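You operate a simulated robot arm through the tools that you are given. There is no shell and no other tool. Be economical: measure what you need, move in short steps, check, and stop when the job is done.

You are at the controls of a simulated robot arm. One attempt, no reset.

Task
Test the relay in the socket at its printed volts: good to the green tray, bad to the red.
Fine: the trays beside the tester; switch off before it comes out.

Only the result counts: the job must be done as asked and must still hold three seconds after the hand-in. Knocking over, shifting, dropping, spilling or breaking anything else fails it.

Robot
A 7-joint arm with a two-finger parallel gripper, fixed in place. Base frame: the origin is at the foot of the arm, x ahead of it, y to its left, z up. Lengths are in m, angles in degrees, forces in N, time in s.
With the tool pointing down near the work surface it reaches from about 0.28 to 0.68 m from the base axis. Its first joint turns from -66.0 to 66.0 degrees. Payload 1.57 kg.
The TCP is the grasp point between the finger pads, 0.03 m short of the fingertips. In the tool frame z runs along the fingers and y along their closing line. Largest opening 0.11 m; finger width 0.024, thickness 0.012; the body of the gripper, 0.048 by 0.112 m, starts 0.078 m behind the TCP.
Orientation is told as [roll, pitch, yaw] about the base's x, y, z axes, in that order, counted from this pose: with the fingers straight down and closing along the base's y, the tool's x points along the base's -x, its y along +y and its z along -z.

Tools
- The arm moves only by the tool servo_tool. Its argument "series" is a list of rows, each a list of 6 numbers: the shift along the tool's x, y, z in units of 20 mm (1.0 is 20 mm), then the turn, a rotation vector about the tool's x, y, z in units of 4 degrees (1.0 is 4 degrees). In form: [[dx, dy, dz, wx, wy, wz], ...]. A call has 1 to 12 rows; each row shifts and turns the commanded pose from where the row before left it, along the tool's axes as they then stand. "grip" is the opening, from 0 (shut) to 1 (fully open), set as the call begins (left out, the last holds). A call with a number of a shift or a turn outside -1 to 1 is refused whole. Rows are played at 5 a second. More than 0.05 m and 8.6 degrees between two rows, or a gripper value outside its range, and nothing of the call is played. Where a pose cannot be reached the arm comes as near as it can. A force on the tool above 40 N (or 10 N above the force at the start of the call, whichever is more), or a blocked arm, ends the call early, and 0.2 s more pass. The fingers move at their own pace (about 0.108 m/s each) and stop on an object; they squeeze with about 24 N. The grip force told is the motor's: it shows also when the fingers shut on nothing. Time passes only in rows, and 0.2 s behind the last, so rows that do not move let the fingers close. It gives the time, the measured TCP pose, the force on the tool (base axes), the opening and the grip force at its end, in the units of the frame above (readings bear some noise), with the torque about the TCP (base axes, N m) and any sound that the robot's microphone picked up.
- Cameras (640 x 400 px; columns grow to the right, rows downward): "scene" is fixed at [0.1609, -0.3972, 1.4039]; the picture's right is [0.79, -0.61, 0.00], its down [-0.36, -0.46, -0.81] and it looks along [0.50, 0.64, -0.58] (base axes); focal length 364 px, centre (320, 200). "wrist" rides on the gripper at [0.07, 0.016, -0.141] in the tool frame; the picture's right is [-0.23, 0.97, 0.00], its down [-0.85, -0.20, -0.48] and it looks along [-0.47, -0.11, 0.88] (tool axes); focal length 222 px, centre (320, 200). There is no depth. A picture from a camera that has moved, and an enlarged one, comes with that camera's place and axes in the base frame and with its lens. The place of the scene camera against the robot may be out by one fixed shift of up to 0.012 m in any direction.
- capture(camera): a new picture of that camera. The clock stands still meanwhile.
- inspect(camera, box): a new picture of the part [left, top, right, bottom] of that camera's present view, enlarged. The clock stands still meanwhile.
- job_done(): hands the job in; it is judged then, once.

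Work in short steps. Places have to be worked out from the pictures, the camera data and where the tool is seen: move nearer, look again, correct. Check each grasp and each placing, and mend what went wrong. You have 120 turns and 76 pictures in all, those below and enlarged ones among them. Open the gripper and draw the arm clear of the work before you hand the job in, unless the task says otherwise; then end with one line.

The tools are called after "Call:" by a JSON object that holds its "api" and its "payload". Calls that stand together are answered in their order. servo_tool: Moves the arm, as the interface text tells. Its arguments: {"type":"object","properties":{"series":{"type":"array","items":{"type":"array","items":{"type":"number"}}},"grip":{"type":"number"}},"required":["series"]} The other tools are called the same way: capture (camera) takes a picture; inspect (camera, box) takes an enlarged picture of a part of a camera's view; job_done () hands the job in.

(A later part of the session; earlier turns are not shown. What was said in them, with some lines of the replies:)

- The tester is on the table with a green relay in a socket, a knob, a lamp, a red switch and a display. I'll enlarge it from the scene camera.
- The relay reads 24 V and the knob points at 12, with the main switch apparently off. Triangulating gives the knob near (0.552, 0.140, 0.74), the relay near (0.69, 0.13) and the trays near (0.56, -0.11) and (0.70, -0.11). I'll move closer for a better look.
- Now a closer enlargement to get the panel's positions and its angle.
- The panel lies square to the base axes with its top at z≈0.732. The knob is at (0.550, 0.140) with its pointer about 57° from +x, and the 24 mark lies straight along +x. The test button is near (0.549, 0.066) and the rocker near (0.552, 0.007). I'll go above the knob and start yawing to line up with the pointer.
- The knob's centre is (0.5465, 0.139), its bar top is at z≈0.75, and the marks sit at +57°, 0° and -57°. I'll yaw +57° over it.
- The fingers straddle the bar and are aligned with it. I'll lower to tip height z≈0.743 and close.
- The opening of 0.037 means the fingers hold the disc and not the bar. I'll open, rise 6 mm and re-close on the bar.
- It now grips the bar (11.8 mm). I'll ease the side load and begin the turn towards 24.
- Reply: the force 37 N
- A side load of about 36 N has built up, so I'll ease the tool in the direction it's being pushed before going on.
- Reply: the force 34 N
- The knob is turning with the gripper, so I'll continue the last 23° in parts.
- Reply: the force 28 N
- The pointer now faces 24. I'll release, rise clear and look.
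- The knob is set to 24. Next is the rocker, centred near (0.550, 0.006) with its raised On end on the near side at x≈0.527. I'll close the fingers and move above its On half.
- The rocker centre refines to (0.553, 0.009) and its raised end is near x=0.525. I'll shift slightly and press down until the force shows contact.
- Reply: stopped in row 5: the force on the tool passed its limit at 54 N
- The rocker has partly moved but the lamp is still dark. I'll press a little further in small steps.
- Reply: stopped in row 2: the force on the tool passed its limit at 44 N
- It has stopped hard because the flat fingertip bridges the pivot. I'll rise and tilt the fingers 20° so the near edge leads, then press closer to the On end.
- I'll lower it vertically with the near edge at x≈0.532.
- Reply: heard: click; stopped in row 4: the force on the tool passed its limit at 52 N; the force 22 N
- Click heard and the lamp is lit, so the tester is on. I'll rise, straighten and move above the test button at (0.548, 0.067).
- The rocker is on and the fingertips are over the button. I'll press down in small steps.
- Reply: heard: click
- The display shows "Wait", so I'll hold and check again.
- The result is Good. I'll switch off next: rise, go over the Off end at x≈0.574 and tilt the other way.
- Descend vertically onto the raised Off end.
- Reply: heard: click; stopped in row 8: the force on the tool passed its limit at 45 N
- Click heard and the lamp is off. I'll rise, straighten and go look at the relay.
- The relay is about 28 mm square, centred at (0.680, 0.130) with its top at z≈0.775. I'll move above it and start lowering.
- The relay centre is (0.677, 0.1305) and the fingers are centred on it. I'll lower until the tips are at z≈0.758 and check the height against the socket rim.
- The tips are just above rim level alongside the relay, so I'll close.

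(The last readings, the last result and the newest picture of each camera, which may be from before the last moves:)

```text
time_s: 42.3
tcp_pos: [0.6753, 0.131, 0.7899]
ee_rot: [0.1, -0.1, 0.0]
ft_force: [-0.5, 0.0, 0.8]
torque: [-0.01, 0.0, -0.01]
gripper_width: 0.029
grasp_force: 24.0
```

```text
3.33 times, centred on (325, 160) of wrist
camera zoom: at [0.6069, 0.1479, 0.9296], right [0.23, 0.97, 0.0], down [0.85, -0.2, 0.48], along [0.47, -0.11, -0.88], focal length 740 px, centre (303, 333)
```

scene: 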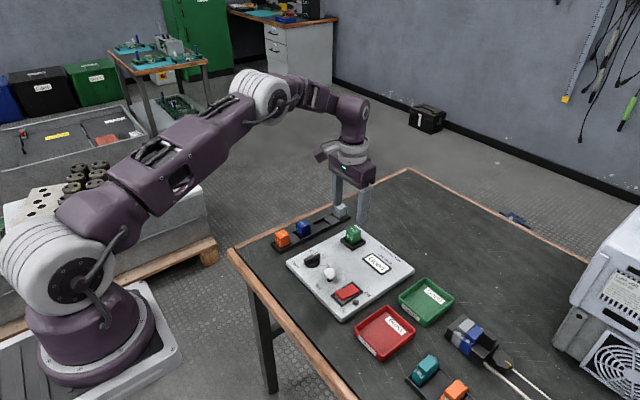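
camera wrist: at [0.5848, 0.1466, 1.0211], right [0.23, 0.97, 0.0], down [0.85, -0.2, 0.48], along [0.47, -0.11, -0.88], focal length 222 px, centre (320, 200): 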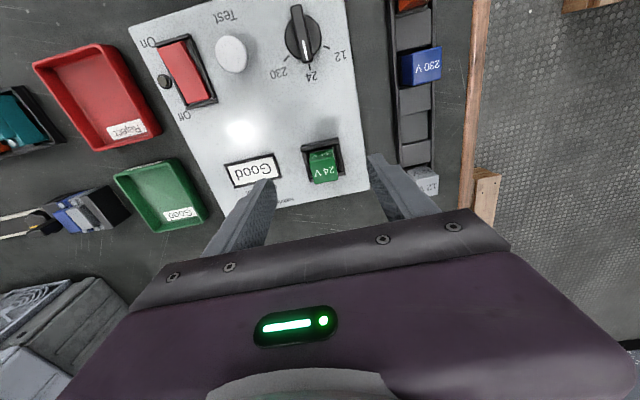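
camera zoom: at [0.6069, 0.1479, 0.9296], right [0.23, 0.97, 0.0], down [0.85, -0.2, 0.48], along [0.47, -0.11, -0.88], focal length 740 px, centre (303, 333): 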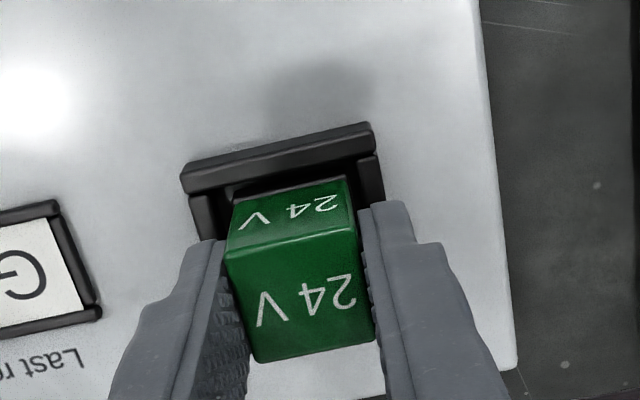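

The relay is held at 29 mm. I'll lift straight up slowly.

Call:
{"api": "servo_tool", "payload": {"series": [[0, 0, -0.3, 0, 0, 0], [0, 0, -0.4, 0, 0, 0], [0, 0, -0.6, 0, 0, 0], [0, 0, -0.8, 0, 0, 0], [0, 0, -0.9, 0, 0, 0], [0, 0, 0, 0, 0, 0]]}}

Call:
{"api": "capture", "payload": {"camera": "wrist"}}

Call:
{"api": "inspect", "payload": {"camera": "scene", "box": [310, 180, 470, 330]}}

```text
time_s: 43.7
tcp_pos: [0.6747, 0.1317, 0.8484]
ee_rot: [0.0, -0.1, 0.0]
ft_force: [0.5, -0.5, -1.2]
torque: [0.02, 0.02, -0.03]
gripper_width: 0.029
grasp_force: 23.9
```

```text
36 pictures are left
camera wrist: at [0.6063, 0.1481, 0.9891], right [0.23, 0.97, 0.0], down [0.85, -0.2, 0.48], along [0.47, -0.11, -0.88], focal length 222 px, centre (320, 200)
```

wrist: 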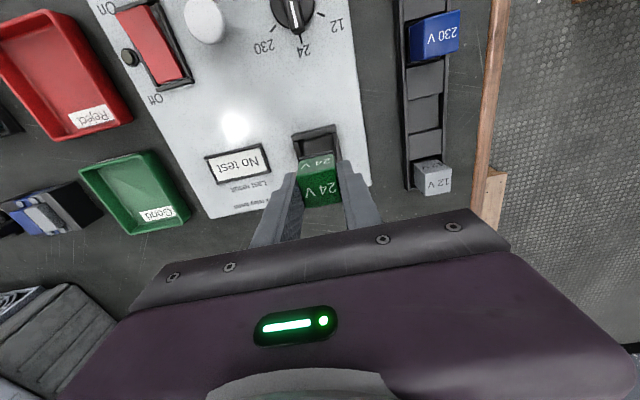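

```text
2.67 times, centred on (390, 255) of scene
camera zoom: at [0.1609, -0.3972, 1.4039], right [0.79, -0.61, 0.0], down [-0.36, -0.46, -0.81], along [0.5, 0.64, -0.58], focal length 970 px, centre (133, 53)
```

zoom: 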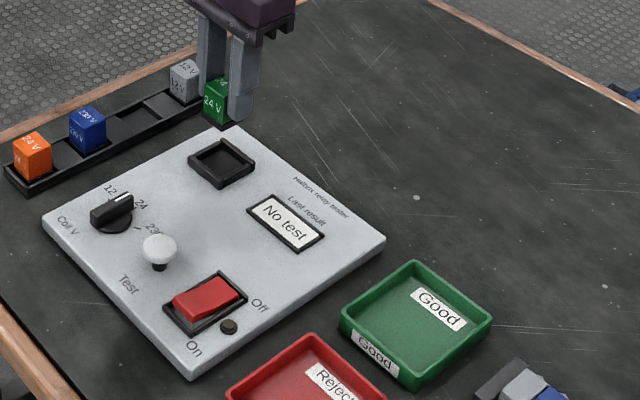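

The relay is out of the socket. I'll carry it to the green tray, centre about (0.68, -0.11).

Call:
{"api": "servo_tool", "payload": {"series": [[0, -1, 0, 0, 0, 0], [0, -1, 0, 0, 0, 0], [0, -1, 0, 0, 0, 0], [0, -1, 0, 0, 0, 0], [0, -1, 0, 0, 0, 0], [0, -1, 0, 0, 0, 0], [0, -1, 0, 0, 0, 0], [0, -1, 0, 0, 0, 0], [0, -1, 0, 0, 0, 0], [0, -1, 0, 0, 0, 0], [0, -1, 0, 0, 0, 0], [0, -1, 0, 0, 0, 0]]}}

Call:
{"api": "capture", "payload": {"camera": "wrist"}}

Call:
{"api": "inspect", "payload": {"camera": "scene", "box": [360, 220, 500, 340]}}

```text
time_s: 46.3
tcp_pos: [0.6752, -0.1082, 0.8487]
ee_rot: [0.1, -0.1, 0.0]
ft_force: [-0.3, -0.4, -1.6]
torque: [0.02, 0.04, 0.05]
gripper_width: 0.029
grasp_force: 23.9
```

```text
34 pictures are left
camera wrist: at [0.6065, -0.0925, 0.9902], right [0.23, 0.97, 0.0], down [0.85, -0.2, 0.48], along [0.47, -0.11, -0.88], focal length 222 px, centre (320, 200)
```

wrist: 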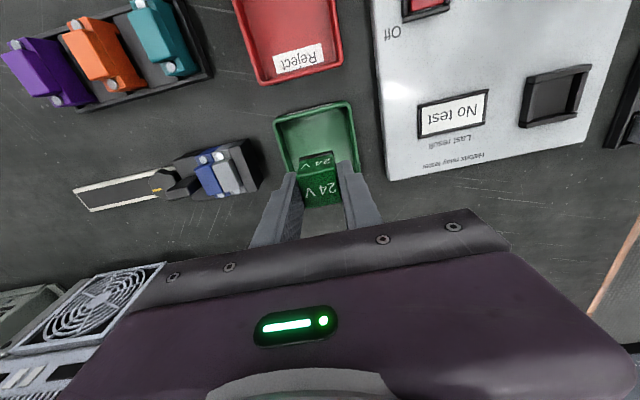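

```text
3.33 times, centred on (430, 280) of scene
camera zoom: at [0.1609, -0.3971, 1.4039], right [0.79, -0.61, 0.0], down [-0.36, -0.46, -0.81], along [0.5, 0.64, -0.58], focal length 1213 px, centre (-47, -67)
```

zoom: 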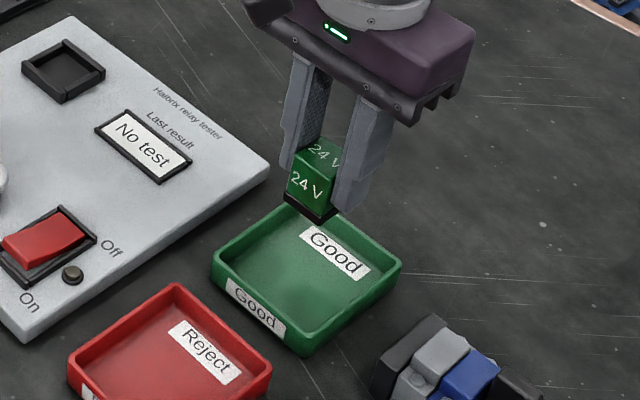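

The relay is over the tray's centre, with the rim spanning y -0.149 to -0.069 and x from 0.634. I'll lower towards the floor, gently at the end.

Call:
{"api": "servo_tool", "payload": {"series": [[0, 0, 0.8, 0, 0, 0], [0, 0, 0.8, 0, 0, 0], [0, 0, 0.8, 0, 0, 0], [0, 0, 0.5, 0, 0, 0], [0, 0, 0.2, 0, 0, 0], [0, 0, 0, 0, 0, 0]]}}

Call:
{"api": "inspect", "payload": {"camera": "scene", "box": [370, 220, 490, 335]}}

```text
time_s: 47.7
tcp_pos: [0.6758, -0.1093, 0.786]
ee_rot: [0.1, 0.0, 0.0]
ft_force: [0.3, -0.6, -0.8]
torque: [0.0, 0.03, 0.01]
gripper_width: 0.029
grasp_force: 24.3
```

```text
3.48 times, centred on (430, 278) of scene
camera zoom: at [0.1609, -0.3972, 1.4039], right [0.79, -0.61, 0.0], down [-0.36, -0.46, -0.81], along [0.5, 0.64, -0.58], focal length 1266 px, centre (-63, -70)
```

zoom: 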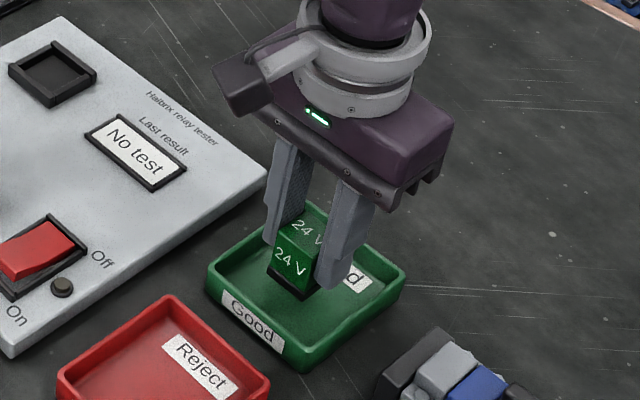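

It's well within the tray, so I'll continue down in 2 mm steps, watching the force.

Call:
{"api": "servo_tool", "payload": {"series": [[0, 0, 0.15, 0, 0, 0], [0, 0, 0.15, 0, 0, 0], [0, 0, 0.15, 0, 0, 0], [0, 0, 0.1, 0, 0, 0], [0, 0, 0.1, 0, 0, 0], [0, 0, 0.1, 0, 0, 0]]}}

Call:
{"api": "inspect", "payload": {"camera": "scene", "box": [370, 220, 490, 335]}}

Call:
{"api": "inspect", "payload": {"camera": "wrist", "box": [230, 60, 410, 230]}}

```text
time_s: 49.1
tcp_pos: [0.6758, -0.1078, 0.7703]
ee_rot: [0.0, -0.1, -0.1]
ft_force: [0.1, -0.8, -0.2]
torque: [0.01, -0.02, -0.05]
gripper_width: 0.0291
grasp_force: 24.4
```

```text
3.48 times, centred on (430, 278) of scene
camera zoom: at [0.1609, -0.3972, 1.4039], right [0.79, -0.61, 0.0], down [-0.36, -0.46, -0.81], along [0.5, 0.64, -0.58], focal length 1266 px, centre (-63, -70)
```

zoom: 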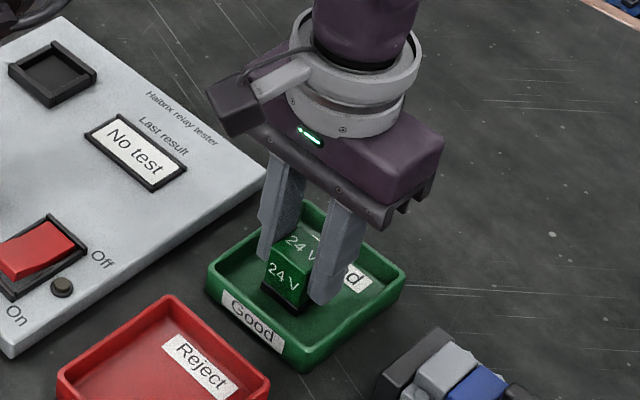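

```text
2.35 times, centred on (320, 145) of wrist
camera zoom: at [0.6065, -0.091, 0.9118], right [0.23, 0.97, 0.0], down [0.85, -0.2, 0.48], along [0.47, -0.11, -0.88], focal length 523 px, centre (320, 329)
```

zoom: 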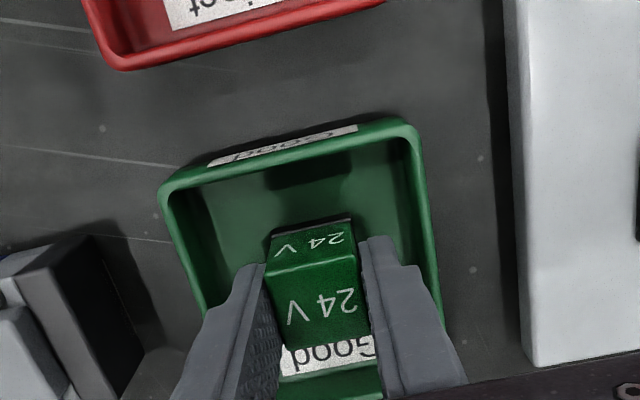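

No contact yet, so I'll continue down.

Call:
{"api": "servo_tool", "payload": {"series": [[0, 0, 0.1, 0, 0, 0], [0, 0, 0.1, 0, 0, 0], [0, 0, 0.1, 0, 0, 0], [0, 0, 0, 0, 0, 0]]}}

```text
time_s: 50.1
tcp_pos: [0.6765, -0.1081, 0.7666]
ee_rot: [0.0, -0.3, 0.0]
ft_force: [7.1, 2.7, 20.6]
torque: [0.08, -0.26, 0.02]
gripper_width: 0.0296
grasp_force: 23.9
```

The force rose to 20 N upward, so the relay is on the floor. I'll ease up 2 mm, then open modestly.

Call:
{"api": "servo_tool", "payload": {"series": [[0, 0, -0.08, 0, 0, 0], [0, 0, 0, 0, 0, 0]]}}

Call:
{"api": "servo_tool", "payload": {"series": [[0, 0, 0, 0, 0, 0], [0, 0, 0, 0, 0, 0], [0, 0, -0.3, 0, 0, 0], [0, 0, -0.7, 0, 0, 0], [0, 0, -1, 0, 0, 0], [0, 0, -1, 0, 0, 0], [0, 0, -1, 0, 0, 0], [0, 0, -1, 0, 0, 0], [0, 0, 0, 0, 0, 0]], "grip": 0.4}}

Call:
{"api": "capture", "payload": {"camera": "wrist"}}

Call:
{"api": "inspect", "payload": {"camera": "scene", "box": [270, 200, 490, 340]}}

```text
time_s: 50.7
tcp_pos: [0.6746, -0.108, 0.768]
ee_rot: [0.0, 0.1, 0.1]
ft_force: [-0.5, -1.2, 4.6]
torque: [-0.09, -0.07, -0.06]
gripper_width: 0.0289
grasp_force: 23.9
```

```text
time_s: 52.7
tcp_pos: [0.6758, -0.1084, 0.8685]
ee_rot: [0.1, -0.1, -0.1]
ft_force: [-0.9, -0.2, 0.6]
torque: [-0.01, 0.0, 0.05]
gripper_width: 0.044
grasp_force: 0.0
```

```text
29 pictures are left
camera wrist: at [0.6064, -0.0915, 1.0086], right [0.23, 0.97, 0.0], down [0.85, -0.2, 0.48], along [0.47, -0.11, -0.88], focal length 222 px, centre (320, 200)
```

wrist: 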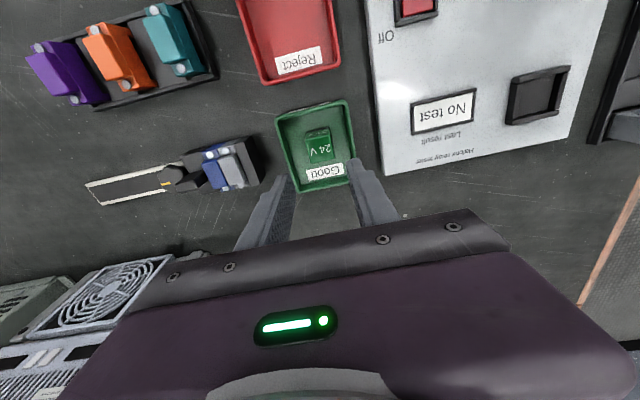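

```text
2.86 times, centred on (380, 270) of scene
camera zoom: at [0.1609, -0.3972, 1.4039], right [0.79, -0.61, 0.0], down [-0.36, -0.46, -0.81], along [0.5, 0.64, -0.58], focal length 1040 px, centre (149, 0)
```

zoom: 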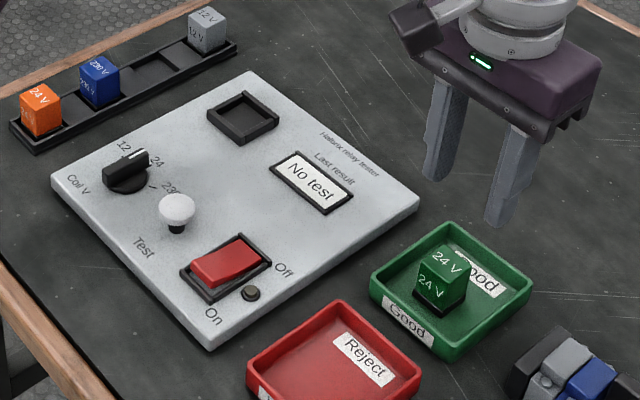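

The relay stands upright in the green tray and the switch is off. I'll draw the arm clear, up and back.

Call:
{"api": "servo_tool", "payload": {"series": [[0, 0, -1, 0, 0, 0], [0, 0, -1, 0, 0, 0], [0.5, 0, -1, 0, 0, 0], [0.8, 0, -1, 0, 0, 0], [1, 0, -1, 0, 0, 0], [1, 0, -1, 0, 0, 0], [1, 0, 0, 0, 0, 0], [1, 0, 0, 0, 0, 0], [1, 0, 0, 0, 0, 0], [0, 0, 0, 0, 0, 0]], "grip": 1}}

Call:
{"api": "job_done", "payload": {}}

```text
time_s: 54.9
tcp_pos: [0.5497, -0.1091, 0.9873]
ee_rot: [0.1, -0.1, 0.1]
ft_force: [-0.3, 0.1, 0.1]
torque: [0.02, -0.03, -0.01]
gripper_width: 0.1098
grasp_force: 0.1
```

```text
The job is handed in.
```

The relay tested Good at its printed 24 V. I switched the tester off, then took the relay out and left it standing in the green tray.
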